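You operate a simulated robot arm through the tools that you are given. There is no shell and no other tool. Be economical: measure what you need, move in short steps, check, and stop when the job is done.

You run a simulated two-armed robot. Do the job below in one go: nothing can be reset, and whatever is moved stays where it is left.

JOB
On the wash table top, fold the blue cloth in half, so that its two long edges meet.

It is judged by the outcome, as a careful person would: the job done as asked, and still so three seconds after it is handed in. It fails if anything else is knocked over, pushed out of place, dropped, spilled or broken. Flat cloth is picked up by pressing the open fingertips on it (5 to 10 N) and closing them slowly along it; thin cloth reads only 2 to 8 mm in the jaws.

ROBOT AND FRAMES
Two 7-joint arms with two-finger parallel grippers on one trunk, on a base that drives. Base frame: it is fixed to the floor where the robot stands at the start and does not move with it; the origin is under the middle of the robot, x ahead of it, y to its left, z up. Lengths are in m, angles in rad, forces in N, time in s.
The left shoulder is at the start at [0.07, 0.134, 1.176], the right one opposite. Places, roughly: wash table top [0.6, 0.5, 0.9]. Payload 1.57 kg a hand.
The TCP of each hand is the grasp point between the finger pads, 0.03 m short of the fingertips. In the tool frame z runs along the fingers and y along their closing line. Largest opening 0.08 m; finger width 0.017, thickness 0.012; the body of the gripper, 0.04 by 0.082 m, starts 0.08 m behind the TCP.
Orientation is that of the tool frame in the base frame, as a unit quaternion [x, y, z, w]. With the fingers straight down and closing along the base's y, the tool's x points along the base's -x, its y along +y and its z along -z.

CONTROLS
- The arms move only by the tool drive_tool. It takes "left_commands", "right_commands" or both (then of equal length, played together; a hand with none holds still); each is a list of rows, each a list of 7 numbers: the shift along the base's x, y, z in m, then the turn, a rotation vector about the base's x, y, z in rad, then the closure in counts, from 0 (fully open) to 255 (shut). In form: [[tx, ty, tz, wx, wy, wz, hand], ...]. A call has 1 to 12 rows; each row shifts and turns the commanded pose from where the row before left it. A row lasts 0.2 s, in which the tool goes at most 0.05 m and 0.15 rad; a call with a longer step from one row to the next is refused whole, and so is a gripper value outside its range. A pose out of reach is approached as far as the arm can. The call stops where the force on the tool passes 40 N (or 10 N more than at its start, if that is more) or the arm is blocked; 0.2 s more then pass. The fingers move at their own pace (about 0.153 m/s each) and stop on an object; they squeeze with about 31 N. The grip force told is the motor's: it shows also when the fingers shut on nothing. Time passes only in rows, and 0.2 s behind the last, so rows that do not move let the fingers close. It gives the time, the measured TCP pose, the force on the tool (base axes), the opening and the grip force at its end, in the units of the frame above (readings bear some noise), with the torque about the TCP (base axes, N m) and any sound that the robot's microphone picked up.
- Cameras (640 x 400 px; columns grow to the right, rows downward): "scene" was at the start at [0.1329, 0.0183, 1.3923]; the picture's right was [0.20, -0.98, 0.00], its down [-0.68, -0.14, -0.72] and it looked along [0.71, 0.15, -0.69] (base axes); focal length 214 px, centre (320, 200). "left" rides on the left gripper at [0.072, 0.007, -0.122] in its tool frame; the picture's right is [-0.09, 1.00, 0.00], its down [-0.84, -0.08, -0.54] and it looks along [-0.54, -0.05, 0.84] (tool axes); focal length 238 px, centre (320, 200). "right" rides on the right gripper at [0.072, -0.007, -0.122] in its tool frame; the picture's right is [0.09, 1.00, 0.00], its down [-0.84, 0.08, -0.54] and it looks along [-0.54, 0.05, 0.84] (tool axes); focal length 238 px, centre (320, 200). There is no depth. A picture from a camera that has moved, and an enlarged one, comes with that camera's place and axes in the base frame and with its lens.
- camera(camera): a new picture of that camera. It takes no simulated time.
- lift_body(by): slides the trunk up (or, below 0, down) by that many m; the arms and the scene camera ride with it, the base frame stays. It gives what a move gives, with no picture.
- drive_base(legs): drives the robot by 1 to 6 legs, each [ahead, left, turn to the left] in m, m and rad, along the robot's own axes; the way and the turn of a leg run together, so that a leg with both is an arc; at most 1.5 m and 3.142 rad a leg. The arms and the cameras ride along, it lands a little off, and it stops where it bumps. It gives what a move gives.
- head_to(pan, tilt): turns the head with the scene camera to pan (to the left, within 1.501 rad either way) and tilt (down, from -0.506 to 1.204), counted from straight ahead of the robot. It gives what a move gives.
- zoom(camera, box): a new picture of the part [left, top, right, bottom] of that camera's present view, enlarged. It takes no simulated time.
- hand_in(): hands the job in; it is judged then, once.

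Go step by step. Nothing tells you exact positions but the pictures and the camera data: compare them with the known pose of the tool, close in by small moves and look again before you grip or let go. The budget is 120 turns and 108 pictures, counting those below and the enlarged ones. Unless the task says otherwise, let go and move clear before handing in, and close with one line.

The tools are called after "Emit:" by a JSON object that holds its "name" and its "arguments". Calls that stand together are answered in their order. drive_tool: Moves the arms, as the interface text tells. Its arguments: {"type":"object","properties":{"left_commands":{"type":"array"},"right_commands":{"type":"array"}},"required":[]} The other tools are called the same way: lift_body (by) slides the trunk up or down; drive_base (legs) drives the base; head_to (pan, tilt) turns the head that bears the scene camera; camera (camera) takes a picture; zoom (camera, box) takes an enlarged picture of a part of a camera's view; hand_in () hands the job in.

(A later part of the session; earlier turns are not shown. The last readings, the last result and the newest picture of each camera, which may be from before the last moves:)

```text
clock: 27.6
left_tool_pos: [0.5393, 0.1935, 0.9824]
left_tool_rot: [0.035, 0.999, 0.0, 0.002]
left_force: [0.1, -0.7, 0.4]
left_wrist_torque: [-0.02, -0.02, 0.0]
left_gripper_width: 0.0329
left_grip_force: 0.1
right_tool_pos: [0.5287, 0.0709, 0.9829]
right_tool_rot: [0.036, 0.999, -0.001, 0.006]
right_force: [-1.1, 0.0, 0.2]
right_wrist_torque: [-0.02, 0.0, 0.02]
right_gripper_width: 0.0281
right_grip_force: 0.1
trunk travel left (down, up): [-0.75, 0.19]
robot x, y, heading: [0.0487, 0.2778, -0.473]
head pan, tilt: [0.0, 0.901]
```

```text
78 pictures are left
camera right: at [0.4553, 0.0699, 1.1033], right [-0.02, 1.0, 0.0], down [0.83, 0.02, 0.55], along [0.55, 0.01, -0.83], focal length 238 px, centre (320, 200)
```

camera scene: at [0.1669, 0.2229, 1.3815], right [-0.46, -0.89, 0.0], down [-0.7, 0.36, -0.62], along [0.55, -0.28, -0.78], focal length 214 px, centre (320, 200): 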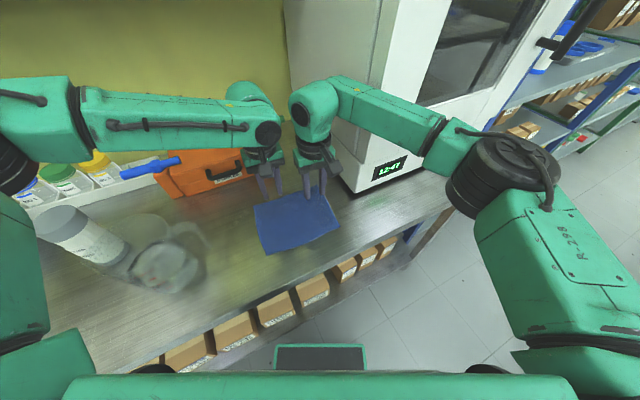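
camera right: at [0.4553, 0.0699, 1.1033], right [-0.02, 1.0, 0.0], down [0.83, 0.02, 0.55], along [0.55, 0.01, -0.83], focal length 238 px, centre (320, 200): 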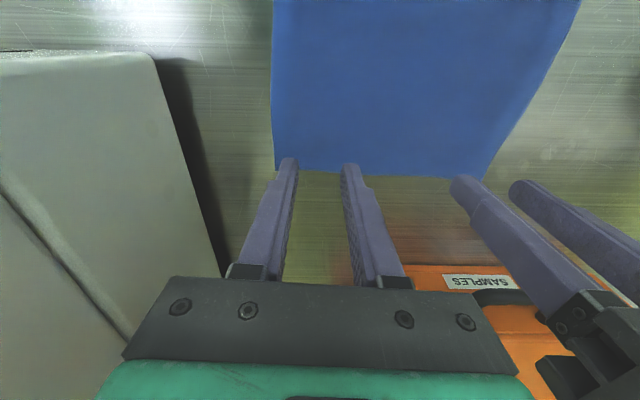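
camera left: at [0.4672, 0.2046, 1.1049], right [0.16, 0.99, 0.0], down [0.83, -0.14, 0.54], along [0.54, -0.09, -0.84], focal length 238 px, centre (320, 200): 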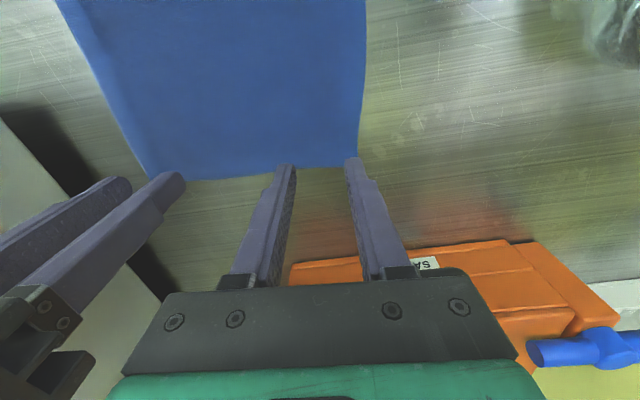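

The cloth relaxed nearly flat; the corners are now at A≈(0.562, 0.225) and B≈(0.552, 0.030). I'm aligning the hands about 1 cm inside the edge, 3 cm from the corners, and going down.

Emit:
{"name": "drive_tool", "arguments": {"left_commands": [[0.01, 0, -0.015, 0, 0, 0, 150], [0, 0, -0.02, 0, 0, 0, 150], [0, 0, -0.01, 0, 0, 0, 150], [0, 0, -0.002, 0, 0, 0, 150]], "right_commands": [[0.015, -0.005, -0.015, 0, 0, 0, 165], [0, 0, -0.02, 0, 0, 0, 165], [0, 0, -0.01, 0, 0, 0, 165], [0, 0, -0.002, 0, 0, 0, 165]]}}

Emit:
{"name": "camera", "arguments": {"camera": "left"}}

Emit:
{"name": "camera", "arguments": {"camera": "right"}}

```text
clock: 28.6
left_tool_pos: [0.5515, 0.1941, 0.9335]
left_tool_rot: [0.035, 0.999, -0.001, 0.002]
left_force: [-0.2, -0.4, 0.6]
left_wrist_torque: [0.01, 0.0, -0.02]
left_gripper_width: 0.0332
left_grip_force: 0.0
right_tool_pos: [0.5445, 0.0659, 0.9357]
right_tool_rot: [0.037, 0.999, -0.001, 0.006]
right_force: [0.2, 0.0, 0.1]
right_wrist_torque: [-0.03, -0.02, 0.01]
right_gripper_width: 0.0281
right_grip_force: 0.1
trunk travel left (down, up): [-0.75, 0.19]
robot x, y, heading: [0.0459, 0.2723, -0.476]
head pan, tilt: [0.0, 0.901]
```

```text
77 pictures are left
camera left: at [0.4784, 0.2056, 1.0571], right [0.16, 0.99, 0.0], down [0.83, -0.14, 0.54], along [0.54, -0.09, -0.84], focal length 238 px, centre (320, 200)
```

left: 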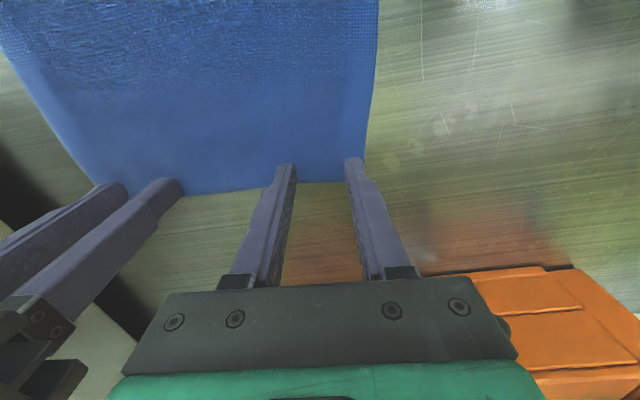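

```text
76 pictures are left
camera right: at [0.4703, 0.0655, 1.0561], right [-0.02, 1.0, 0.0], down [0.83, 0.02, 0.55], along [0.55, 0.01, -0.83], focal length 238 px, centre (320, 200)
```

right: 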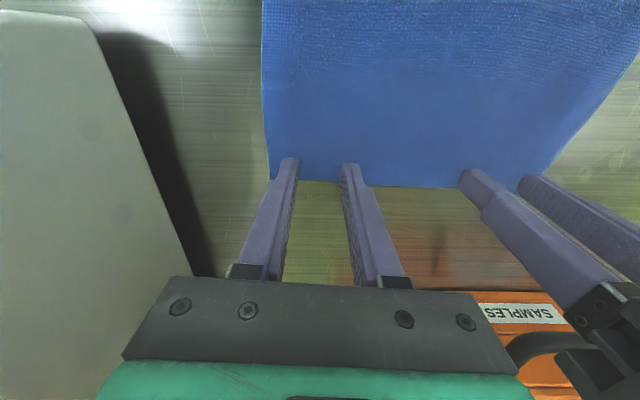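

Emit:
{"name": "drive_tool", "arguments": {"left_commands": [[-0.003, -0.004, 0, 0, 0, 0, 150], [0, 0, -0.002, 0, 0, 0, 150], [0, 0, 0, 0, 0, 0, 150]], "right_commands": [[-0.002, 0, -0.0015, 0, 0, 0, 165], [0, 0, -0.0015, 0, 0, 0, 165], [0, 0, 0, 0, 0, 0, 165]]}}

```text
clock: 29.4
left_tool_pos: [0.5464, 0.192, 0.9339]
left_tool_rot: [0.036, 0.999, -0.001, 0.002]
left_force: [1.0, -0.2, 2.7]
left_wrist_torque: [0.0, -0.01, -0.03]
left_gripper_width: 0.0331
left_grip_force: 0.1
right_tool_pos: [0.5406, 0.0658, 0.9327]
right_tool_rot: [0.036, 0.999, 0.0, 0.007]
right_force: [0.9, -0.9, 7.9]
right_wrist_torque: [-0.01, -0.02, -0.01]
right_gripper_width: 0.0283
right_grip_force: 0.1
trunk travel left (down, up): [-0.75, 0.19]
robot x, y, heading: [0.0494, 0.2773, -0.469]
head pan, tilt: [0.0, 0.901]
```

Emit:
{"name": "drive_tool", "arguments": {"left_commands": [[0, 0, -0.0018, 0, 0, 0, 150], [0, 0, 0, 0, 0, 0, 150]]}}

```text
clock: 30.0
left_tool_pos: [0.5472, 0.1899, 0.9331]
left_tool_rot: [0.036, 0.999, 0.0, 0.003]
left_force: [1.6, -0.3, 11.5]
left_wrist_torque: [-0.01, -0.04, 0.01]
left_gripper_width: 0.0328
left_grip_force: 0.0
right_tool_pos: [0.5404, 0.0666, 0.9332]
right_tool_rot: [0.037, 0.999, 0.0, 0.006]
right_force: [1.6, 0.1, 5.7]
right_wrist_torque: [0.0, -0.02, 0.0]
right_gripper_width: 0.0282
right_grip_force: 0.0
trunk travel left (down, up): [-0.75, 0.19]
robot x, y, heading: [0.0537, 0.2807, -0.472]
head pan, tilt: [0.0, 0.901]
```

Both hands press with roughly 6–11 N. I'll ease the left up by a hair and close both slowly.

Emit:
{"name": "drive_tool", "arguments": {"left_commands": [[0, 0, 0.0005, 0, 0, 0, 158], [0, 0, 0, 0, 0, 0, 166], [0, 0, 0, 0, 0, 0, 174], [0, 0, 0, 0, 0, 0, 182], [0, 0, 0, 0, 0, 0, 190], [0, 0, 0, 0, 0, 0, 198], [0, 0, 0, 0, 0, 0, 207], [0, 0, 0, 0, 0, 0, 216], [0, 0, 0, 0, 0, 0, 226], [0, 0, 0, 0, 0, 0, 238], [0, 0, 0, 0, 0, 0, 255], [0, 0, 0, 0, 0, 0, 255]], "right_commands": [[0, 0, 0, 0, 0, 0, 172], [0, 0, 0, 0, 0, 0, 179], [0, 0, 0, 0, 0, 0, 186], [0, 0, 0, 0, 0, 0, 193], [0, 0, 0, 0, 0, 0, 200], [0, 0, 0, 0, 0, 0, 208], [0, 0, 0, 0, 0, 0, 216], [0, 0, 0, 0, 0, 0, 224], [0, 0, 0, 0, 0, 0, 232], [0, 0, 0, 0, 0, 0, 242], [0, 0, 0, 0, 0, 0, 255], [0, 0, 0, 0, 0, 0, 255]]}}

Emit:
{"name": "camera", "arguments": {"camera": "left"}}

Emit:
{"name": "camera", "arguments": {"camera": "right"}}

```text
clock: 32.6
left_tool_pos: [0.5448, 0.1909, 0.9332]
left_tool_rot: [0.036, 0.999, -0.001, 0.003]
left_force: [-0.4, 0.1, 9.9]
left_wrist_torque: [0.02, 0.02, 0.0]
left_gripper_width: 0.0038
left_grip_force: 24.3
right_tool_pos: [0.5394, 0.0661, 0.9333]
right_tool_rot: [0.036, 0.999, 0.0, 0.007]
right_force: [0.1, -0.1, 5.3]
right_wrist_torque: [0.03, 0.01, -0.05]
right_gripper_width: 0.0
right_grip_force: 21.7
trunk travel left (down, up): [-0.75, 0.19]
robot x, y, heading: [0.0519, 0.2789, -0.472]
head pan, tilt: [0.0, 0.901]
```

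```text
75 pictures are left
camera left: at [0.4732, 0.2024, 1.0551], right [0.16, 0.99, 0.0], down [0.83, -0.14, 0.55], along [0.54, -0.09, -0.84], focal length 238 px, centre (320, 200)
```

left: 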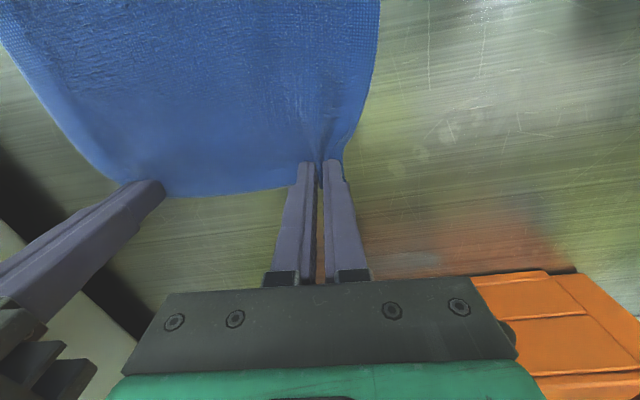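

```text
74 pictures are left
camera right: at [0.4658, 0.0654, 1.0541], right [-0.02, 1.0, 0.0], down [0.83, 0.02, 0.55], along [0.55, 0.01, -0.83], focal length 238 px, centre (320, 200)
```

right: 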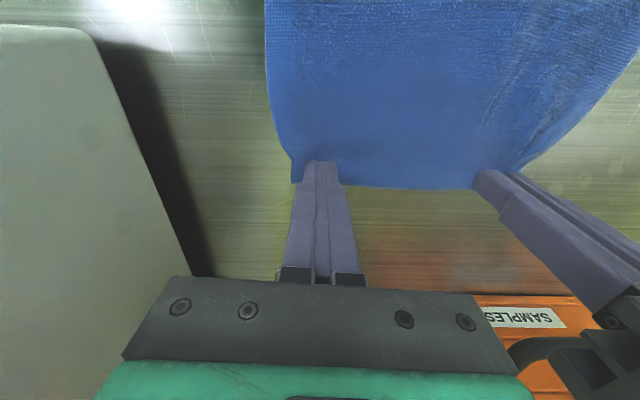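

The left hand now holds the cloth (3.8 mm); the right slipped because it pressed too lightly. I'll keep the left closed and retry the right with a wider opening and more pressure.

Emit:
{"name": "drive_tool", "arguments": {"right_commands": [[0, 0, 0.012, 0, 0, 0, 200], [0, 0, 0, 0, 0, 0, 150], [0, 0.003, 0, 0, 0, 0, 150], [0, 0, -0.008, 0, 0, 0, 150], [0, 0, -0.003, 0, 0, 0, 150]], "left_commands": [[0, 0, 0, 0, 0, 0, 255], [0, 0, 0, 0, 0, 0, 255], [0, 0, 0, 0, 0, 0, 255], [0, 0, 0, 0, 0, 0, 255], [0, 0, 0, 0, 0, 0, 255]]}}

Emit:
{"name": "camera", "arguments": {"camera": "right"}}

```text
clock: 33.8
left_tool_pos: [0.5449, 0.1902, 0.9324]
left_tool_rot: [0.035, 0.999, -0.001, 0.003]
left_force: [-1.3, -0.5, 12.3]
left_wrist_torque: [0.03, 0.07, 0.03]
left_gripper_width: 0.004
left_grip_force: 24.9
right_tool_pos: [0.539, 0.0693, 0.935]
right_tool_rot: [0.037, 0.999, 0.0, 0.007]
right_force: [0.7, -0.5, 1.1]
right_wrist_torque: [-0.04, 0.03, 0.02]
right_gripper_width: 0.033
right_grip_force: 0.1
trunk travel left (down, up): [-0.75, 0.19]
robot x, y, heading: [0.0524, 0.2782, -0.474]
head pan, tilt: [0.0, 0.901]
```

```text
73 pictures are left
camera right: at [0.4661, 0.0681, 1.0553], right [-0.02, 1.0, 0.0], down [0.83, 0.02, 0.55], along [0.55, 0.01, -0.83], focal length 238 px, centre (320, 200)
```

right: 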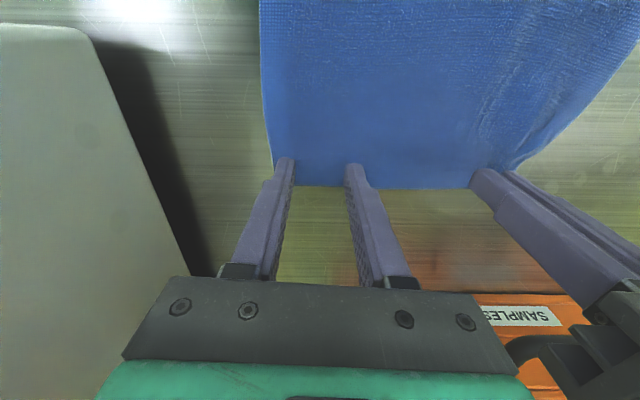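

Emit:
{"name": "drive_tool", "arguments": {"right_commands": [[0, 0.005, 0, 0, 0, 0, 150], [0, 0, -0.002, 0, 0, 0, 150], [0, 0, -0.0013, 0, 0, 0, 150], [0, 0, 0, 0, 0, 0, 150]]}}

```text
clock: 34.8
left_tool_pos: [0.5453, 0.1911, 0.9333]
left_tool_rot: [0.035, 0.999, -0.001, 0.003]
left_force: [2.0, -1.2, 6.7]
left_wrist_torque: [0.01, -0.03, 0.02]
left_gripper_width: 0.0035
left_grip_force: 24.7
right_tool_pos: [0.5396, 0.0744, 0.933]
right_tool_rot: [0.037, 0.999, -0.001, 0.009]
right_force: [2.5, -1.6, 18.1]
right_wrist_torque: [-0.05, -0.04, 0.01]
right_gripper_width: 0.033
right_grip_force: 0.0
trunk travel left (down, up): [-0.75, 0.19]
robot x, y, heading: [0.0543, 0.2755, -0.47]
head pan, tilt: [0.0, 0.901]
```

Emit:
{"name": "drive_tool", "arguments": {"right_commands": [[0, 0, 0.001, 0, 0, 0, 150], [0, 0, 0, 0, 0, 0, 150]]}}

```text
clock: 35.4
left_tool_pos: [0.5466, 0.1905, 0.9326]
left_tool_rot: [0.036, 0.999, -0.002, 0.003]
left_force: [0.8, -0.3, 7.9]
left_wrist_torque: [-0.01, -0.02, 0.01]
left_gripper_width: 0.0035
left_grip_force: 24.6
right_tool_pos: [0.5389, 0.0733, 0.9332]
right_tool_rot: [0.037, 0.999, 0.0, 0.007]
right_force: [2.9, -1.0, 15.0]
right_wrist_torque: [0.0, -0.06, -0.05]
right_gripper_width: 0.033
right_grip_force: 0.1
trunk travel left (down, up): [-0.75, 0.19]
robot x, y, heading: [0.0538, 0.2787, -0.478]
head pan, tilt: [0.0, 0.901]
```

Emit:
{"name": "drive_tool", "arguments": {"right_commands": [[0, 0, 0.0015, 0, 0, 0, 158], [0, 0, 0, 0, 0, 0, 166], [0, 0, 0, 0, 0, 0, 174], [0, 0, 0, 0, 0, 0, 182], [0, 0, 0, 0, 0, 0, 190], [0, 0, 0, 0, 0, 0, 198], [0, 0, 0, 0, 0, 0, 207], [0, 0, 0, 0, 0, 0, 216], [0, 0, 0, 0, 0, 0, 226], [0, 0, 0, 0, 0, 0, 238], [0, 0, 0, 0, 0, 0, 255], [0, 0, 0, 0, 0, 0, 255]]}}

Emit:
{"name": "camera", "arguments": {"camera": "right"}}

```text
clock: 38.0
left_tool_pos: [0.5453, 0.1912, 0.9334]
left_tool_rot: [0.036, 0.999, -0.002, 0.002]
left_force: [-1.1, -1.6, 9.4]
left_wrist_torque: [-0.02, 0.02, 0.03]
left_gripper_width: 0.004
left_grip_force: 24.8
right_tool_pos: [0.539, 0.0751, 0.935]
right_tool_rot: [0.037, 0.999, 0.0, 0.007]
right_force: [0.0, 2.4, 3.7]
right_wrist_torque: [0.05, -0.04, -0.02]
right_gripper_width: 0.0049
right_grip_force: 25.6
trunk travel left (down, up): [-0.75, 0.19]
robot x, y, heading: [0.0494, 0.2761, -0.476]
head pan, tilt: [0.0, 0.901]
```

```text
72 pictures are left
camera right: at [0.4659, 0.0734, 1.0545], right [-0.02, 1.0, 0.0], down [0.83, 0.02, 0.55], along [0.55, 0.01, -0.83], focal length 238 px, centre (320, 200)
```

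right: 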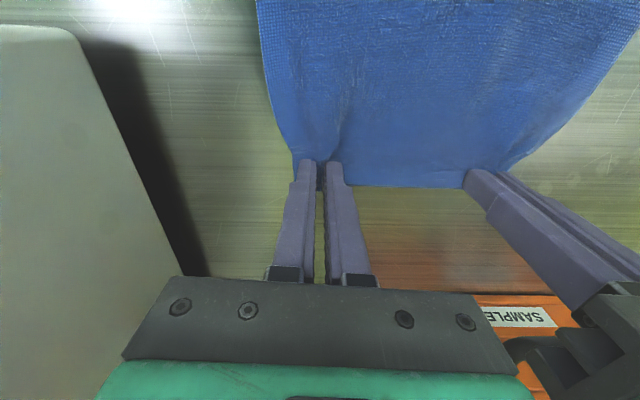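

Both hands hold the far edge (4–5 mm in the jaws). I'm lifting gently while moving back towards the near edge, then checking.

Emit:
{"name": "drive_tool", "arguments": {"left_commands": [[-0.002, 0, 0.015, 0, 0, 0, 255], [-0.005, 0, 0.015, 0, 0, 0, 255], [-0.01, 0.001, 0.015, 0, 0, 0, 255], [-0.01, 0.001, 0.015, 0, 0, 0, 255]], "right_commands": [[-0.002, 0, 0.015, 0, 0, 0, 255], [-0.005, 0, 0.015, 0, 0, 0, 255], [-0.01, 0.001, 0.015, 0, 0, 0, 255], [-0.01, 0.001, 0.015, 0, 0, 0, 255]]}}

Emit:
{"name": "camera", "arguments": {"camera": "scene"}}

Emit:
{"name": "camera", "arguments": {"camera": "left"}}

Emit:
{"name": "camera", "arguments": {"camera": "right"}}

```text
clock: 39.0
left_tool_pos: [0.5192, 0.1926, 0.9932]
left_tool_rot: [0.035, 0.999, 0.0, 0.002]
left_force: [-0.4, -1.1, 0.3]
left_wrist_torque: [-0.03, -0.03, 0.04]
left_gripper_width: 0.0037
left_grip_force: 24.5
right_tool_pos: [0.5135, 0.077, 0.9917]
right_tool_rot: [0.037, 0.999, -0.001, 0.007]
right_force: [-0.1, 1.4, 0.7]
right_wrist_torque: [0.05, 0.03, -0.04]
right_gripper_width: 0.0046
right_grip_force: 25.3
trunk travel left (down, up): [-0.75, 0.19]
robot x, y, heading: [0.0492, 0.2792, -0.475]
head pan, tilt: [0.0, 0.901]
```

```text
71 pictures are left
camera scene: at [0.1631, 0.2221, 1.3818], right [-0.46, -0.89, 0.0], down [-0.7, 0.36, -0.62], along [0.55, -0.28, -0.78], focal length 214 px, centre (320, 200)
```

scene: 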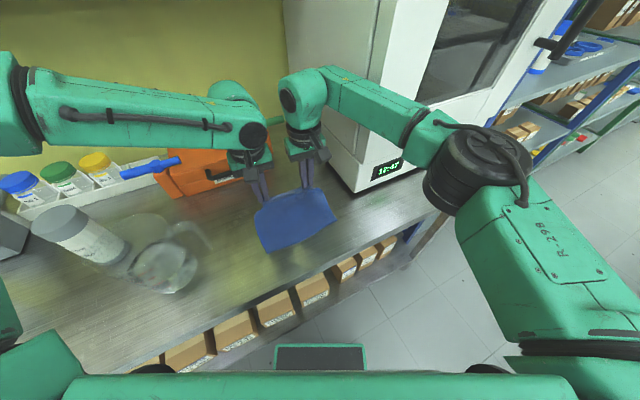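

```text
70 pictures are left
camera left: at [0.4467, 0.2041, 1.1153], right [0.16, 0.99, 0.0], down [0.83, -0.14, 0.54], along [0.54, -0.09, -0.84], focal length 238 px, centre (320, 200)
```

left: 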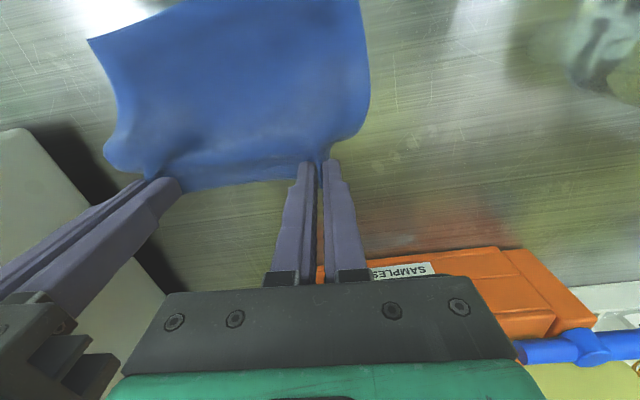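

```text
69 pictures are left
camera right: at [0.4396, 0.0754, 1.1128], right [-0.02, 1.0, 0.0], down [0.83, 0.02, 0.55], along [0.55, 0.01, -0.83], focal length 238 px, centre (320, 200)
```

right: 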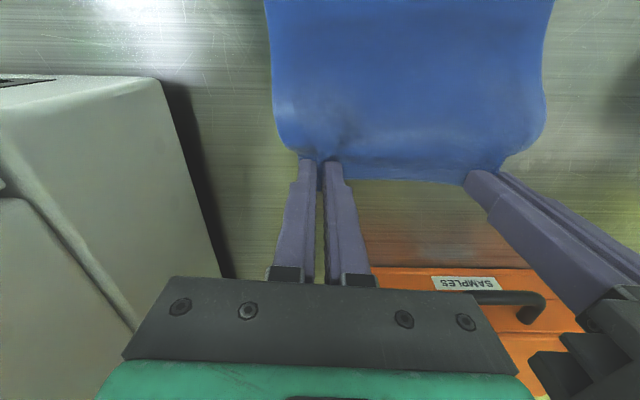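

The edge lifts cleanly and the near half stays put. I'll carry it back in an arc, tilting the hands so the fingers point forward.

Emit:
{"name": "drive_tool", "arguments": {"left_commands": [[-0.018, 0.002, 0.003, 0, -0.1, 0, 255], [-0.018, 0.002, 0, 0, -0.1, 0, 255], [-0.018, 0.002, -0.003, 0, -0.1, 0, 255], [-0.018, 0.001, -0.005, 0, -0.1, 0, 255]], "right_commands": [[-0.018, 0.002, 0.003, 0, -0.1, 0, 255], [-0.018, 0.002, 0, 0, -0.1, 0, 255], [-0.018, 0.002, -0.003, 0, -0.1, 0, 255], [-0.018, 0.001, -0.005, 0, -0.1, 0, 255]]}}

Emit:
{"name": "camera", "arguments": {"camera": "scene"}}

Emit:
{"name": "camera", "arguments": {"camera": "left"}}

```text
clock: 40.0
left_tool_pos: [0.4451, 0.1988, 0.9874]
left_tool_rot: [0.036, 0.979, 0.007, 0.202]
left_force: [0.2, -0.8, -0.6]
left_wrist_torque: [-0.05, 0.01, 0.02]
left_gripper_width: 0.0038
left_grip_force: 24.0
right_tool_pos: [0.4424, 0.0822, 0.9887]
right_tool_rot: [0.036, 0.978, 0.008, 0.206]
right_force: [0.5, 1.4, -0.1]
right_wrist_torque: [0.03, -0.01, 0.0]
right_gripper_width: 0.0042
right_grip_force: 24.6
trunk travel left (down, up): [-0.75, 0.19]
robot x, y, heading: [0.0532, 0.2745, -0.474]
head pan, tilt: [0.0, 0.901]
```

```text
68 pictures are left
camera scene: at [0.1622, 0.2212, 1.3819], right [-0.46, -0.89, 0.0], down [-0.7, 0.36, -0.62], along [0.55, -0.28, -0.78], focal length 214 px, centre (320, 200)
```

scene: 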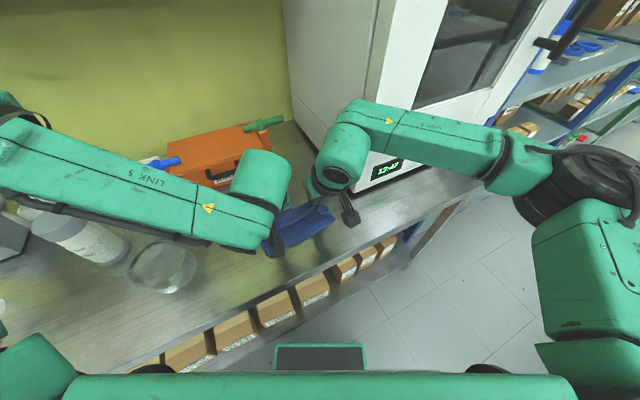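

```text
67 pictures are left
camera left: at [0.3322, 0.2104, 1.0723], right [0.15, 0.99, 0.06], down [0.55, -0.14, 0.82], along [0.82, -0.09, -0.56], focal length 238 px, centre (320, 200)
```

left: 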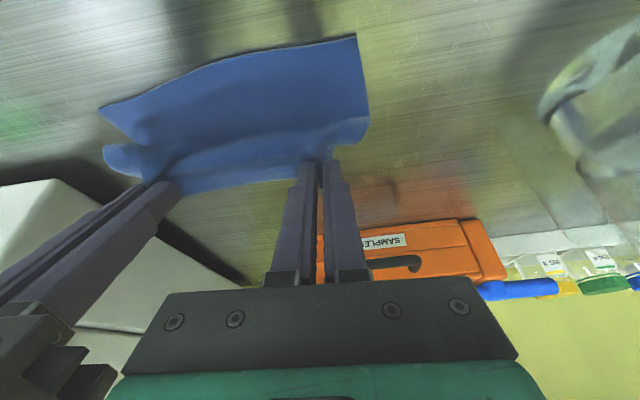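

The fold is forming well. I'll check where the near edge and its corners lie now.

Emit:
{"name": "zoom", "arguments": {"camera": "scene", "box": [240, 170, 380, 270]}}

Emit:
{"name": "camera", "arguments": {"camera": "right"}}

```text
4.00 times, centred on (310, 220) of scene
camera zoom: at [0.1622, 0.2212, 1.3819], right [-0.46, -0.89, 0.0], down [-0.7, 0.36, -0.62], along [0.55, -0.28, -0.78], focal length 858 px, centre (360, 120)
```

zoom: 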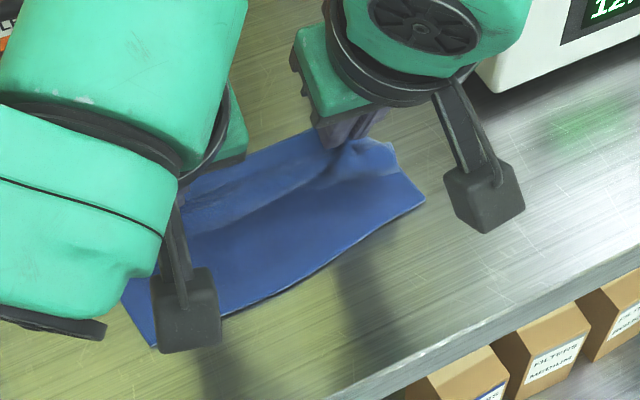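

```text
65 pictures are left
camera right: at [0.3266, 0.0815, 1.07], right [-0.02, 1.0, -0.01], down [0.55, 0.02, 0.83], along [0.83, 0.01, -0.55], focal length 238 px, centre (320, 200)
```

right: 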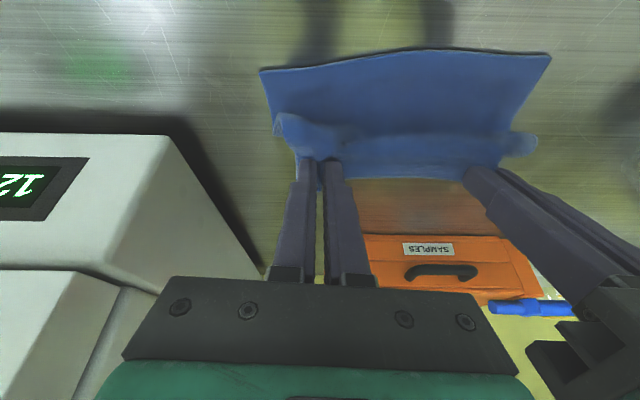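

The near edge now runs from C≈(0.417, 0.042) to D≈(0.401, 0.233), so it is rotated slightly. I'll continue with more tilt and turn the held edge to match that line, staying above the cloth.

Emit:
{"name": "drive_tool", "arguments": {"left_commands": [[-0.0125, 0.0005, -0.004, 0, -0.12, 0.035, 255], [-0.0125, 0.0005, -0.005, 0, -0.12, 0.035, 255], [-0.0125, 0.0005, -0.006, 0, -0.12, 0.035, 255], [-0.0125, 0.0005, -0.006, 0, -0.12, 0.035, 255]], "right_commands": [[-0.009, 0.0005, -0.004, 0, -0.12, 0.035, 255], [-0.009, 0.0005, -0.005, 0, -0.12, 0.035, 255], [-0.009, 0.0005, -0.006, 0, -0.12, 0.035, 255], [-0.01, 0.0005, -0.006, 0, -0.12, 0.035, 255]]}}

Emit:
{"name": "camera", "arguments": {"camera": "scene"}}

Emit:
{"name": "camera", "arguments": {"camera": "left"}}

Emit:
{"name": "camera", "arguments": {"camera": "right"}}

```text
clock: 41.0
left_tool_pos: [0.4482, 0.199, 0.9875]
left_tool_rot: [0.035, 0.979, 0.007, 0.201]
left_force: [-0.6, -1.8, 0.3]
left_wrist_torque: [-0.04, 0.03, 0.0]
left_gripper_width: 0.0041
left_grip_force: 25.0
left hand out of reach, approached as far as the arm can: row 1, 2, 3, 4
right_tool_pos: [0.4047, 0.0847, 0.9671]
right_tool_rot: [-0.035, 0.901, 0.03, 0.43]
right_force: [0.6, 1.7, 0.0]
right_wrist_torque: [0.08, 0.01, -0.04]
right_gripper_width: 0.0048
right_grip_force: 24.9
trunk travel left (down, up): [-0.75, 0.19]
robot x, y, heading: [0.0521, 0.2782, -0.473]
head pan, tilt: [0.0, 0.901]
```

```text
64 pictures are left
camera scene: at [0.163, 0.2214, 1.3818], right [-0.46, -0.89, 0.0], down [-0.7, 0.36, -0.62], along [0.55, -0.28, -0.78], focal length 214 px, centre (320, 200)
```

scene: 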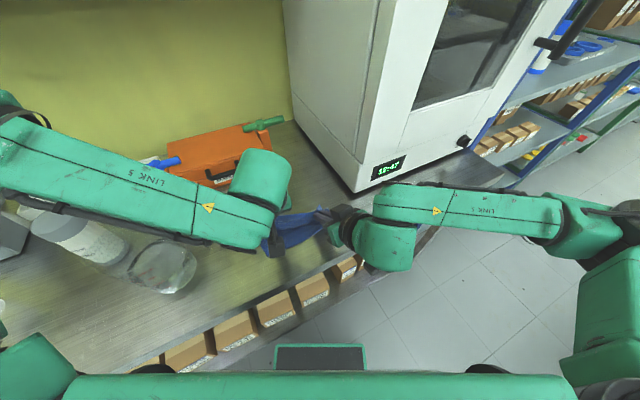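

```text
63 pictures are left
camera left: at [0.3331, 0.2104, 1.0723], right [0.15, 0.99, 0.06], down [0.55, -0.14, 0.82], along [0.82, -0.09, -0.56], focal length 238 px, centre (320, 200)
```

left: 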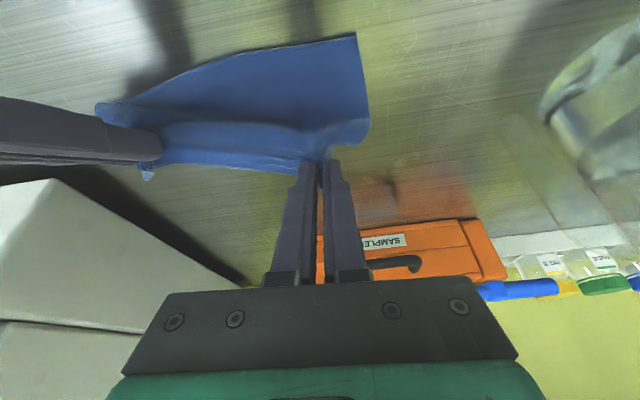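

```text
62 pictures are left
camera right: at [0.2659, 0.0653, 0.9865], right [-0.15, 0.99, -0.05], down [0.1, 0.06, 0.99], along [0.98, 0.14, -0.1], focal length 238 px, centre (320, 200)
```

right: 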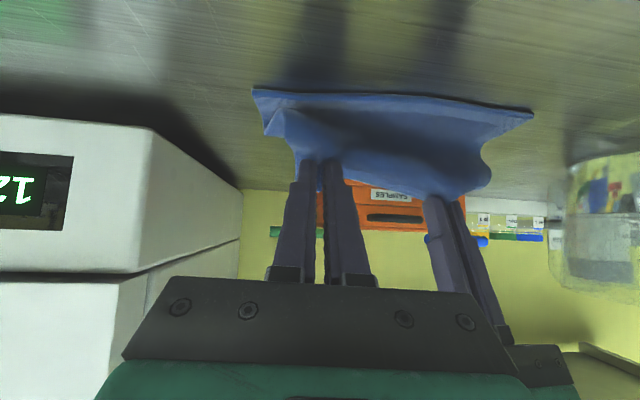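

The left arm couldn't follow that move; the right did. I'll try the left with translation only, no further tilt.

Emit:
{"name": "drive_tool", "arguments": {"left_commands": [[-0.0125, 0.0, -0.003, 0, 0, 0, 255], [-0.0125, 0.0, -0.005, 0, 0, 0, 255], [-0.0125, 0.0, -0.006, 0, 0, 0, 255], [-0.0125, 0.0, -0.006, 0, 0, 0, 255]]}}

```text
clock: 42.0
left_tool_pos: [0.4488, 0.1979, 0.9872]
left_tool_rot: [0.035, 0.979, 0.007, 0.2]
left_force: [-0.2, -1.5, -0.1]
left_wrist_torque: [-0.04, 0.02, -0.03]
left_gripper_width: 0.0037
left_grip_force: 24.9
left hand out of reach, approached as far as the arm can: row 1, 2, 3, 4
right_tool_pos: [0.4063, 0.0847, 0.9661]
right_tool_rot: [-0.034, 0.902, 0.03, 0.43]
right_force: [0.7, 1.2, 0.2]
right_wrist_torque: [0.1, -0.02, -0.06]
right_gripper_width: 0.0044
right_grip_force: 25.2
trunk travel left (down, up): [-0.75, 0.19]
robot x, y, heading: [0.049, 0.2769, -0.474]
head pan, tilt: [0.0, 0.901]
```

The left arm is at its inward limit, so I'll use the base instead: first bring the right hand back level with the left, then drive the base straight back so both hands carry the edge over.

Emit:
{"name": "drive_tool", "arguments": {"right_commands": [[0.01, 0, 0.007, 0, 0, 0, 255], [0.01, 0, 0.006, 0, 0, 0, 255], [0.01, 0, 0.004, 0, 0, 0, 255], [0.01, 0, 0, 0, 0, 0, 255]]}}

Emit:
{"name": "drive_base", "arguments": {"legs": [[-0.038, -0.0196, 0]]}}

Emit:
{"name": "camera", "arguments": {"camera": "left"}}

Emit:
{"name": "camera", "arguments": {"camera": "right"}}

Emit:
{"name": "camera", "arguments": {"camera": "scene"}}

```text
clock: 43.0
left_tool_pos: [0.4494, 0.1996, 0.9863]
left_tool_rot: [0.035, 0.979, 0.007, 0.2]
left_force: [0.7, 0.1, 1.1]
left_wrist_torque: [-0.03, -0.01, 0.04]
left_gripper_width: 0.0038
left_grip_force: 24.3
right_tool_pos: [0.4469, 0.0855, 0.9831]
right_tool_rot: [-0.036, 0.902, 0.03, 0.429]
right_force: [0.5, 0.8, -0.2]
right_wrist_torque: [0.01, 0.01, -0.06]
right_gripper_width: 0.0042
right_grip_force: 24.7
trunk travel left (down, up): [-0.75, 0.19]
robot x, y, heading: [0.0492, 0.2777, -0.475]
head pan, tilt: [0.0, 0.901]
```

```text
clock: 43.9
left_tool_pos: [0.4102, 0.1999, 0.984]
left_tool_rot: [0.035, 0.98, 0.007, 0.197]
left_force: [1.1, 0.1, -0.3]
left_wrist_torque: [0.01, 0.03, 0.0]
left_gripper_width: 0.0036
left_grip_force: 24.7
right_tool_pos: [0.4077, 0.0853, 0.9807]
right_tool_rot: [-0.034, 0.903, 0.029, 0.428]
right_force: [0.0, 0.6, -0.1]
right_wrist_torque: [0.04, 0.03, -0.04]
right_gripper_width: 0.0043
right_grip_force: 24.6
trunk travel left (down, up): [-0.75, 0.19]
robot x, y, heading: [0.0067, 0.2764, -0.473]
head pan, tilt: [0.0, 0.901]
```

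```text
61 pictures are left
camera left: at [0.2964, 0.2108, 1.0705], right [0.15, 0.99, 0.06], down [0.55, -0.14, 0.82], along [0.82, -0.09, -0.57], focal length 238 px, centre (320, 200)
```

left: 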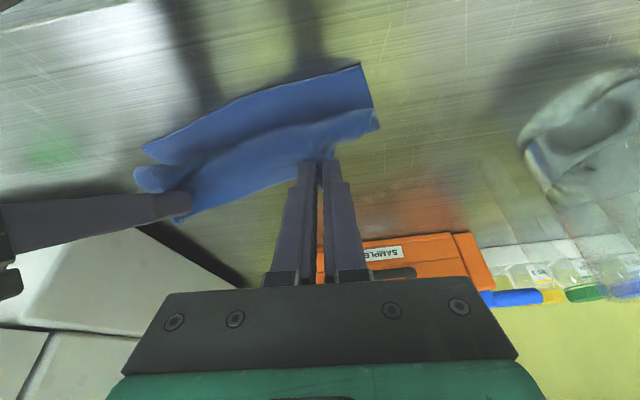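

```text
60 pictures are left
camera right: at [0.2693, 0.0658, 1.002], right [-0.15, 0.99, -0.05], down [0.1, 0.06, 0.99], along [0.98, 0.14, -0.11], focal length 238 px, centre (320, 200)
```

right: 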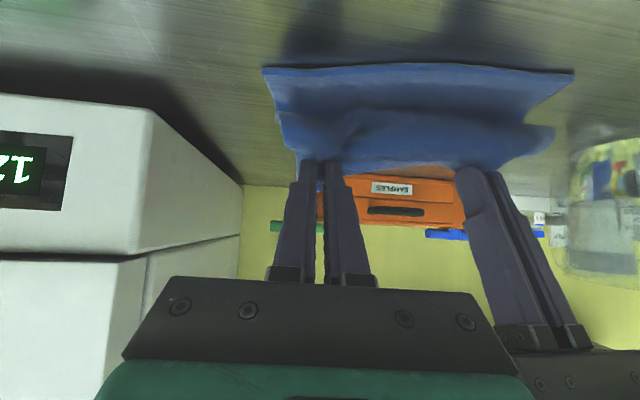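

```text
59 pictures are left
camera scene: at [0.1278, 0.2219, 1.3811], right [-0.46, -0.89, 0.0], down [-0.7, 0.36, -0.62], along [0.55, -0.28, -0.79], focal length 214 px, centre (320, 200)
```

scene: 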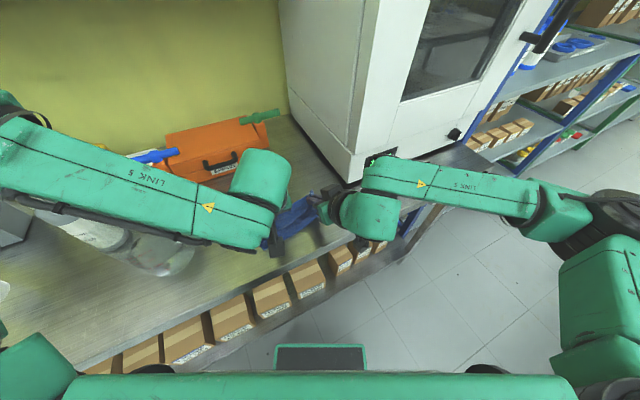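

The edge now hangs above the near edge. I'm lowering both hands with the arms, if the left can follow.

Emit:
{"name": "drive_tool", "arguments": {"left_commands": [[0, 0, -0.008, 0, 0, 0, 255], [0, 0, -0.008, 0, 0, 0, 255], [0, 0, -0.008, 0, 0, 0, 255]], "right_commands": [[0, 0, -0.008, 0, 0, 0, 255], [0, 0, -0.008, 0, 0, 0, 255], [0, 0, -0.008, 0, 0, 0, 255]]}}

Emit:
{"name": "camera", "arguments": {"camera": "left"}}

Emit:
{"name": "camera", "arguments": {"camera": "right"}}

```text
clock: 44.7
left_tool_pos: [0.4046, 0.1983, 0.9631]
left_tool_rot: [0.034, 0.979, 0.007, 0.201]
left_force: [0.8, -0.5, 0.1]
left_wrist_torque: [0.04, 0.05, -0.05]
left_gripper_width: 0.0035
left_grip_force: 24.8
right_tool_pos: [0.4019, 0.0847, 0.9591]
right_tool_rot: [-0.035, 0.901, 0.029, 0.43]
right_force: [0.1, -0.2, -0.2]
right_wrist_torque: [0.04, -0.01, -0.01]
right_gripper_width: 0.0042
right_grip_force: 24.9
trunk travel left (down, up): [-0.75, 0.19]
robot x, y, heading: [0.0092, 0.2772, -0.475]
head pan, tilt: [0.0, 0.901]
```

```text
58 pictures are left
camera left: at [0.291, 0.2105, 1.0482], right [0.15, 0.99, 0.06], down [0.55, -0.14, 0.82], along [0.82, -0.09, -0.56], focal length 238 px, centre (320, 200)
```

left: 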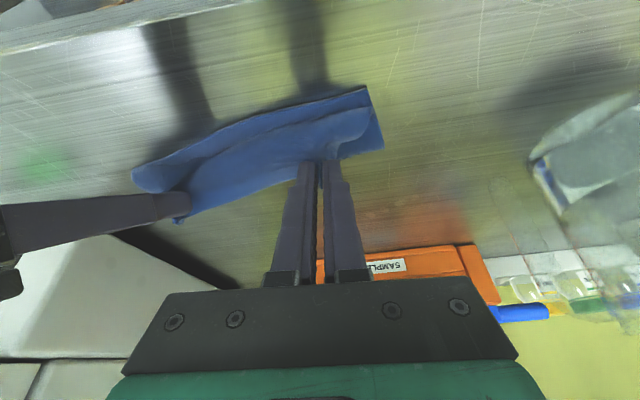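

```text
57 pictures are left
camera right: at [0.2643, 0.0655, 0.9797], right [-0.15, 0.99, -0.05], down [0.1, 0.06, 0.99], along [0.98, 0.14, -0.11], focal length 238 px, centre (320, 200)
```

right: 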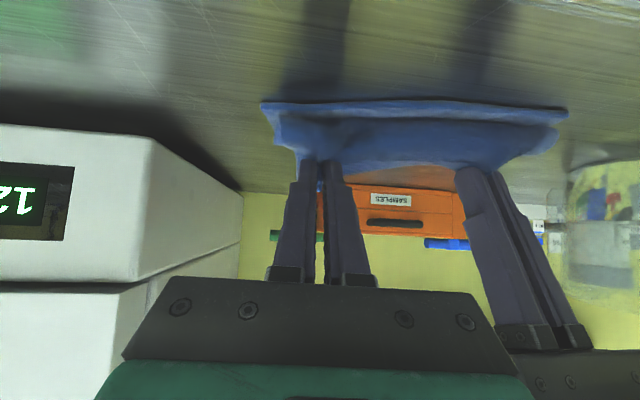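

Both hands follow. Lowering the rest of the way until the held edge is nearly on the lower layer.

Emit:
{"name": "drive_tool", "arguments": {"left_commands": [[0, 0, -0.007, 0, 0, 0, 255], [0, 0, -0.007, 0, 0, 0, 255], [0, 0, -0.006, 0, 0, 0, 255]], "right_commands": [[0, 0, -0.008, 0, 0, 0, 255], [0, 0, -0.008, 0, 0, 0, 255], [0, 0, -0.007, 0, 0, 0, 255]]}}

Emit:
{"name": "camera", "arguments": {"camera": "left"}}

Emit:
{"name": "camera", "arguments": {"camera": "right"}}

Emit:
{"name": "zoom", "arguments": {"camera": "scene", "box": [220, 170, 380, 270]}}

```text
clock: 45.5
left_tool_pos: [0.4059, 0.1999, 0.945]
left_tool_rot: [0.036, 0.979, 0.007, 0.2]
left_force: [1.3, -0.8, 0.6]
left_wrist_torque: [-0.02, -0.02, 0.0]
left_gripper_width: 0.0037
left_grip_force: 24.8
right_tool_pos: [0.4036, 0.0831, 0.9352]
right_tool_rot: [-0.035, 0.901, 0.029, 0.431]
right_force: [0.8, 0.6, 3.9]
right_wrist_torque: [0.07, -0.03, -0.03]
right_gripper_width: 0.0045
right_grip_force: 24.7
trunk travel left (down, up): [-0.75, 0.19]
robot x, y, heading: [0.0054, 0.2771, -0.474]
head pan, tilt: [0.0, 0.901]
```

```text
56 pictures are left
camera left: at [0.2911, 0.2107, 1.0281], right [0.15, 0.99, 0.06], down [0.55, -0.14, 0.82], along [0.82, -0.09, -0.56], focal length 238 px, centre (320, 200)
```

left: 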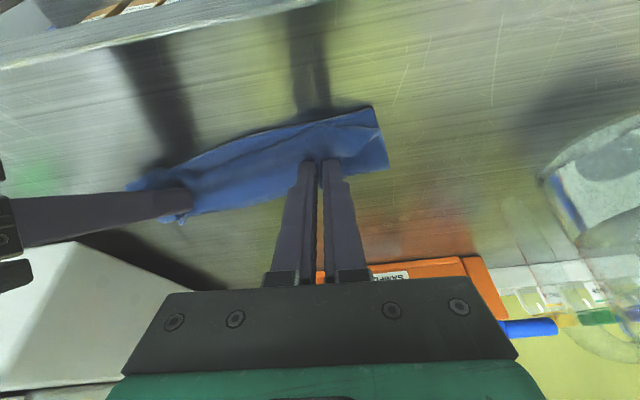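

```text
55 pictures are left
camera right: at [0.2655, 0.0651, 0.9561], right [-0.15, 0.99, -0.05], down [0.1, 0.06, 0.99], along [0.98, 0.14, -0.11], focal length 238 px, centre (320, 200)
```

right: 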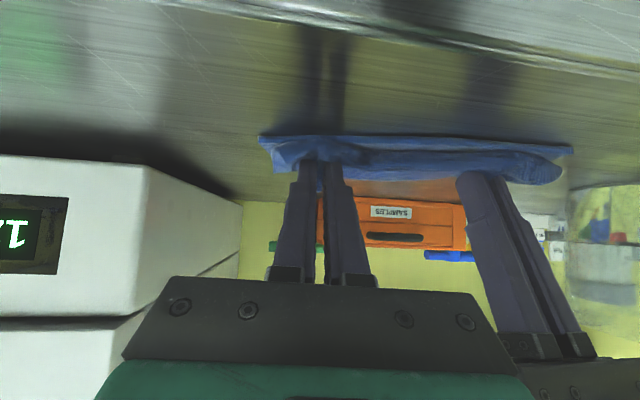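

```text
4.00 times, centred on (300, 220) of scene
camera zoom: at [0.1214, 0.222, 1.3819], right [-0.46, -0.89, 0.0], down [-0.7, 0.36, -0.62], along [0.55, -0.28, -0.78], focal length 858 px, centre (400, 120)
```

zoom: 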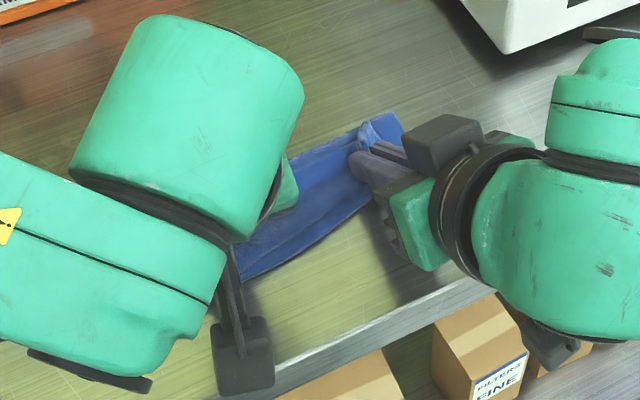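

Right is touching with ~4 N and the left is just above. I'm releasing both, then backing out along the fingers.

Emit:
{"name": "drive_tool", "arguments": {"left_commands": [[0, 0, -0.003, 0, 0, 0, 255], [0, 0, 0, 0, 0, 0, 230], [0, 0, 0, 0, 0, 0, 190], [0, 0, 0, 0, 0, 0, 160], [-0.005, 0, 0.012, 0, 0, 0, 160], [-0.006, 0, 0.015, 0, 0, 0, 160], [-0.008, 0, 0.02, 0, 0, 0, 160], [0, 0, 0.02, 0, 0, 0, 160]], "right_commands": [[0, 0, 0.001, 0, 0, 0, 255], [0, 0, 0, 0, 0, 0, 230], [0, 0, 0, 0, 0, 0, 190], [0, 0, 0, 0, 0, 0, 160], [-0.012, 0, 0.01, 0, 0, 0, 160], [-0.015, 0, 0.015, 0, 0, 0, 160], [-0.015, 0, 0.02, 0, 0, 0, 160], [-0.01, 0, 0.02, 0, 0, 0, 160]]}}

Emit:
{"name": "camera", "arguments": {"camera": "left"}}

Emit:
{"name": "camera", "arguments": {"camera": "right"}}

Emit:
{"name": "zoom", "arguments": {"camera": "scene", "box": [220, 170, 380, 270]}}

```text
clock: 47.3
left_tool_pos: [0.391, 0.1941, 0.999]
left_tool_rot: [0.034, 0.979, 0.007, 0.199]
left_force: [-1.1, 0.0, -0.2]
left_wrist_torque: [-0.01, 0.05, -0.04]
left_gripper_width: 0.0298
left_grip_force: 0.0
left hand out of reach, approached as far as the arm can: row 7
right_tool_pos: [0.3521, 0.0871, 1.0007]
right_tool_rot: [-0.035, 0.902, 0.029, 0.43]
right_force: [-0.5, -0.1, 0.0]
right_wrist_torque: [-0.02, 0.0, -0.01]
right_gripper_width: 0.0299
right_grip_force: 0.1
trunk travel left (down, up): [-0.75, 0.19]
robot x, y, heading: [0.0071, 0.2785, -0.476]
head pan, tilt: [0.0, 0.901]
```

```text
53 pictures are left
camera left: at [0.2782, 0.2058, 1.083], right [0.15, 0.99, 0.06], down [0.55, -0.14, 0.82], along [0.82, -0.09, -0.56], focal length 238 px, centre (320, 200)
```

left: 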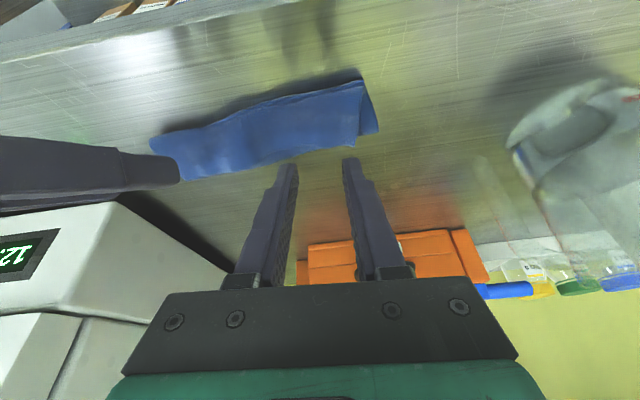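

```text
52 pictures are left
camera right: at [0.2127, 0.0676, 1.0221], right [-0.15, 0.99, -0.05], down [0.1, 0.06, 0.99], along [0.98, 0.14, -0.11], focal length 238 px, centre (320, 200)
```

right: 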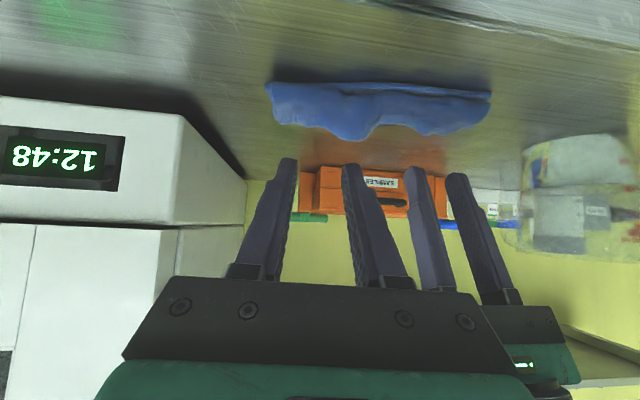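

```text
4.00 times, centred on (300, 220) of scene
camera zoom: at [0.1209, 0.2222, 1.3818], right [-0.46, -0.89, 0.0], down [-0.7, 0.36, -0.62], along [0.55, -0.28, -0.78], focal length 858 px, centre (400, 120)
```

zoom: 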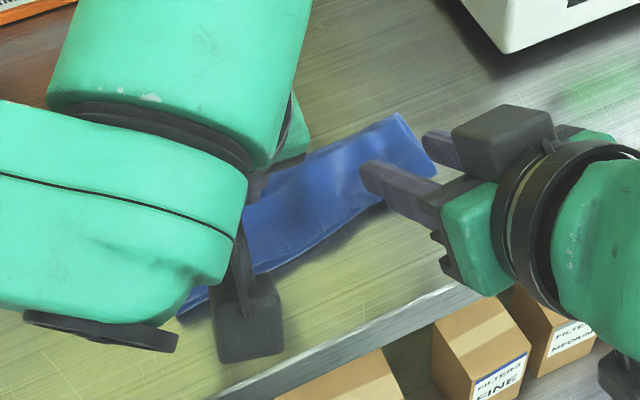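

The fold lies down nicely and the edge uncurled by itself. I'll lift the hands clear to inspect it.

Emit:
{"name": "drive_tool", "arguments": {"left_commands": [[0, 0, 0.03, 0, 0.1, 0, 160], [0, 0.01, 0.03, 0, 0.1, 0, 160], [0, 0.02, 0.03, 0, 0.1, 0, 160], [0, 0.03, 0.03, 0, 0.1, 0, 160], [0, 0.03, 0.03, 0, 0, 0, 160], [0, 0.04, 0.0, 0, 0, 0, 160], [0, 0.04, 0.0, 0, 0, 0, 160], [0, 0.04, 0.0, 0, 0, 0, 160]], "right_commands": [[0, 0, 0.03, 0, 0.1, 0, 160], [0, -0.01, 0.03, 0, 0.1, 0, 160], [-0.01, -0.02, 0.03, 0, 0.1, 0, 160], [-0.01, -0.03, 0.03, 0, 0.1, 0, 160], [-0.01, -0.04, 0.02, 0, 0.1, 0, 160], [-0.01, -0.04, 0, 0, 0.1, 0, 160], [0, -0.04, 0, 0, 0.1, 0, 160], [0, -0.04, 0, 0, 0.1, 0, 160]]}}

Emit:
{"name": "camera", "arguments": {"camera": "scene"}}

Emit:
{"name": "zoom", "arguments": {"camera": "scene", "box": [220, 170, 380, 270]}}

```text
clock: 49.1
left_tool_pos: [0.3934, 0.4075, 1.1479]
left_tool_rot: [0.036, 0.999, 0.001, 0.0]
left_force: [-0.1, 0.0, -0.3]
left_wrist_torque: [-0.05, 0.03, -0.01]
left_gripper_width: 0.0297
left_grip_force: 0.1
right_tool_pos: [0.3029, -0.0903, 1.1387]
right_tool_rot: [-0.019, 0.998, 0.04, 0.043]
right_force: [0.8, -0.3, 0.2]
right_wrist_torque: [-0.01, 0.0, 0.0]
right_gripper_width: 0.0299
right_grip_force: 0.1
right hand out of reach, approached as far as the arm can: row 8
trunk travel left (down, up): [-0.75, 0.19]
robot x, y, heading: [0.0067, 0.2746, -0.478]
head pan, tilt: [0.0, 0.901]
```

```text
50 pictures are left
camera scene: at [0.1227, 0.225, 1.3818], right [-0.46, -0.89, 0.0], down [-0.7, 0.36, -0.62], along [0.55, -0.29, -0.78], focal length 214 px, centre (320, 200)
```

scene: 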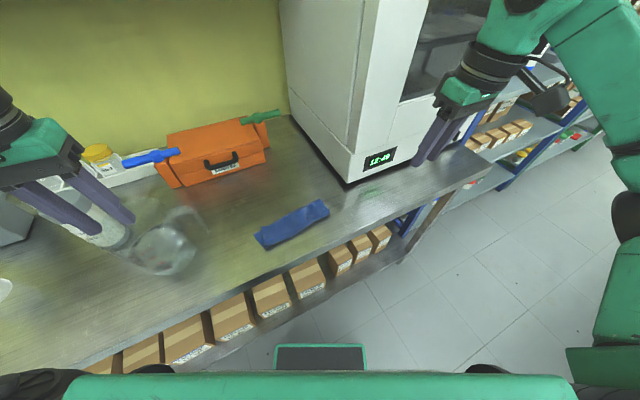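

```text
4.00 times, centred on (300, 220) of scene
camera zoom: at [0.1227, 0.225, 1.3818], right [-0.46, -0.89, 0.0], down [-0.7, 0.36, -0.62], along [0.55, -0.29, -0.78], focal length 858 px, centre (400, 120)
```

zoom: 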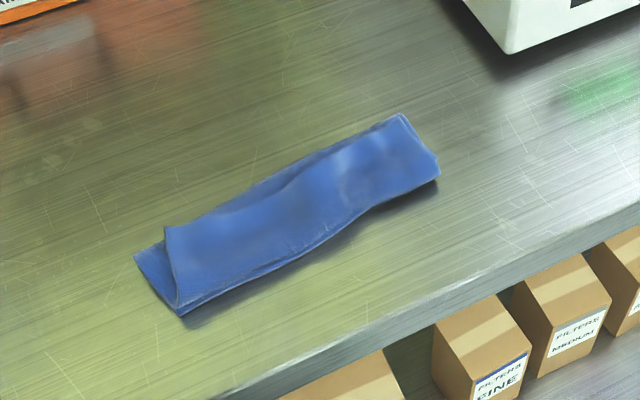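

The folded strip lies along the right line. I'll inspect it more closely to see whether the two near edges truly meet and whether anything is tucked.

Emit:
{"name": "zoom", "arguments": {"camera": "scene", "box": [248, 190, 336, 255]}}

Emit:
{"name": "camera", "arguments": {"camera": "right"}}

Emit:
{"name": "camera", "arguments": {"camera": "left"}}

```text
6.15 times, centred on (292, 222) of scene
camera zoom: at [0.1227, 0.225, 1.3818], right [-0.46, -0.89, 0.0], down [-0.7, 0.36, -0.62], along [0.55, -0.29, -0.78], focal length 1320 px, centre (492, 62)
```

zoom: 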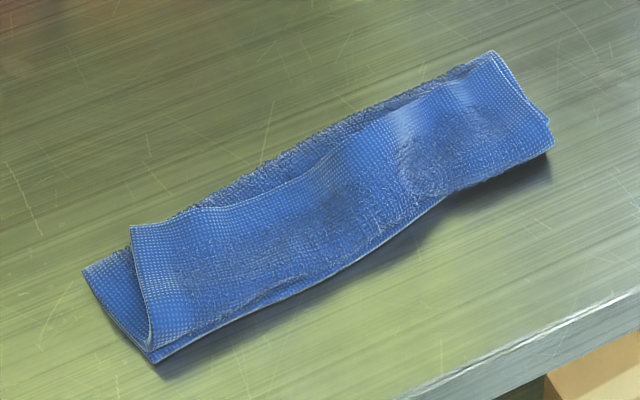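

```text
47 pictures are left
camera right: at [0.2205, -0.1095, 1.2527], right [-0.13, 0.99, 0.07], down [0.78, 0.06, 0.62], along [0.61, 0.14, -0.78], focal length 238 px, centre (320, 200)
```

right: 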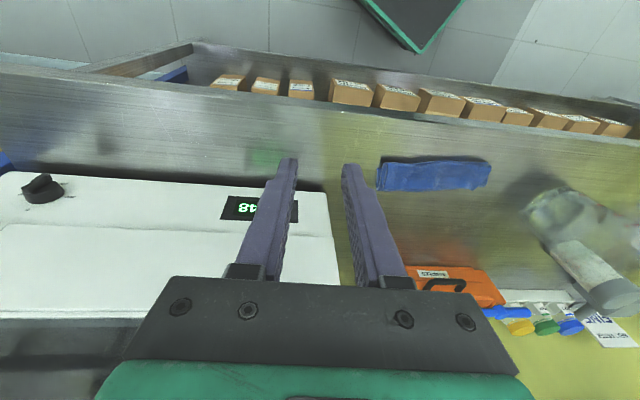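

```text
46 pictures are left
camera left: at [0.3226, 0.4195, 1.2714], right [0.16, 0.99, 0.0], down [0.83, -0.14, 0.54], along [0.53, -0.09, -0.84], focal length 238 px, centre (320, 200)
```

left: 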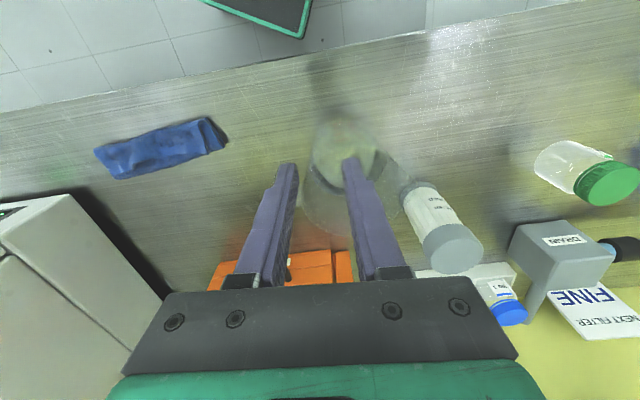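

I need to be sure which edges lie where, so I'll zoom in from the two wrist cameras.

Emit:
{"name": "zoom", "arguments": {"camera": "left", "box": [85, 105, 235, 190]}}

Emit:
{"name": "zoom", "arguments": {"camera": "right", "box": [365, 145, 505, 205]}}

```text
4.27 times, centred on (160, 148) of left
camera zoom: at [0.3226, 0.4195, 1.2714], right [0.16, 0.99, 0.0], down [0.83, -0.14, 0.54], along [0.53, -0.09, -0.84], focal length 1017 px, centre (1003, 424)
```

zoom: 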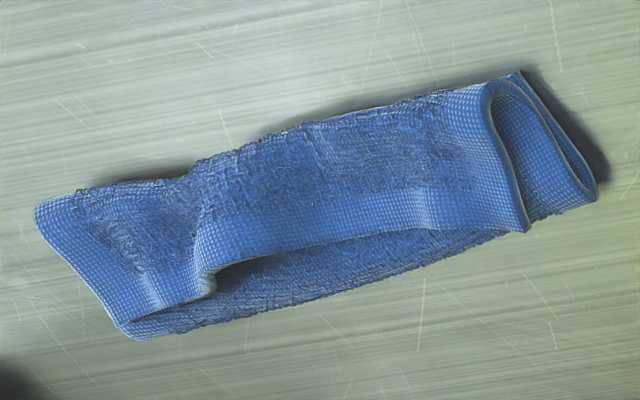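

```text
4.57 times, centred on (435, 175) of right
camera zoom: at [0.2205, -0.1095, 1.2527], right [-0.13, 0.99, 0.07], down [0.78, 0.06, 0.62], along [0.61, 0.14, -0.78], focal length 1090 px, centre (-206, 314)
```

zoom: 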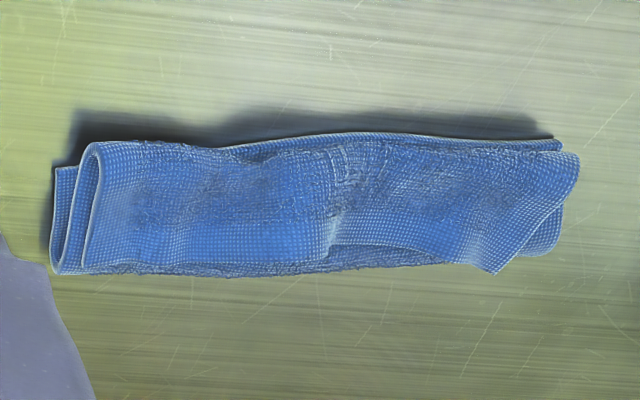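

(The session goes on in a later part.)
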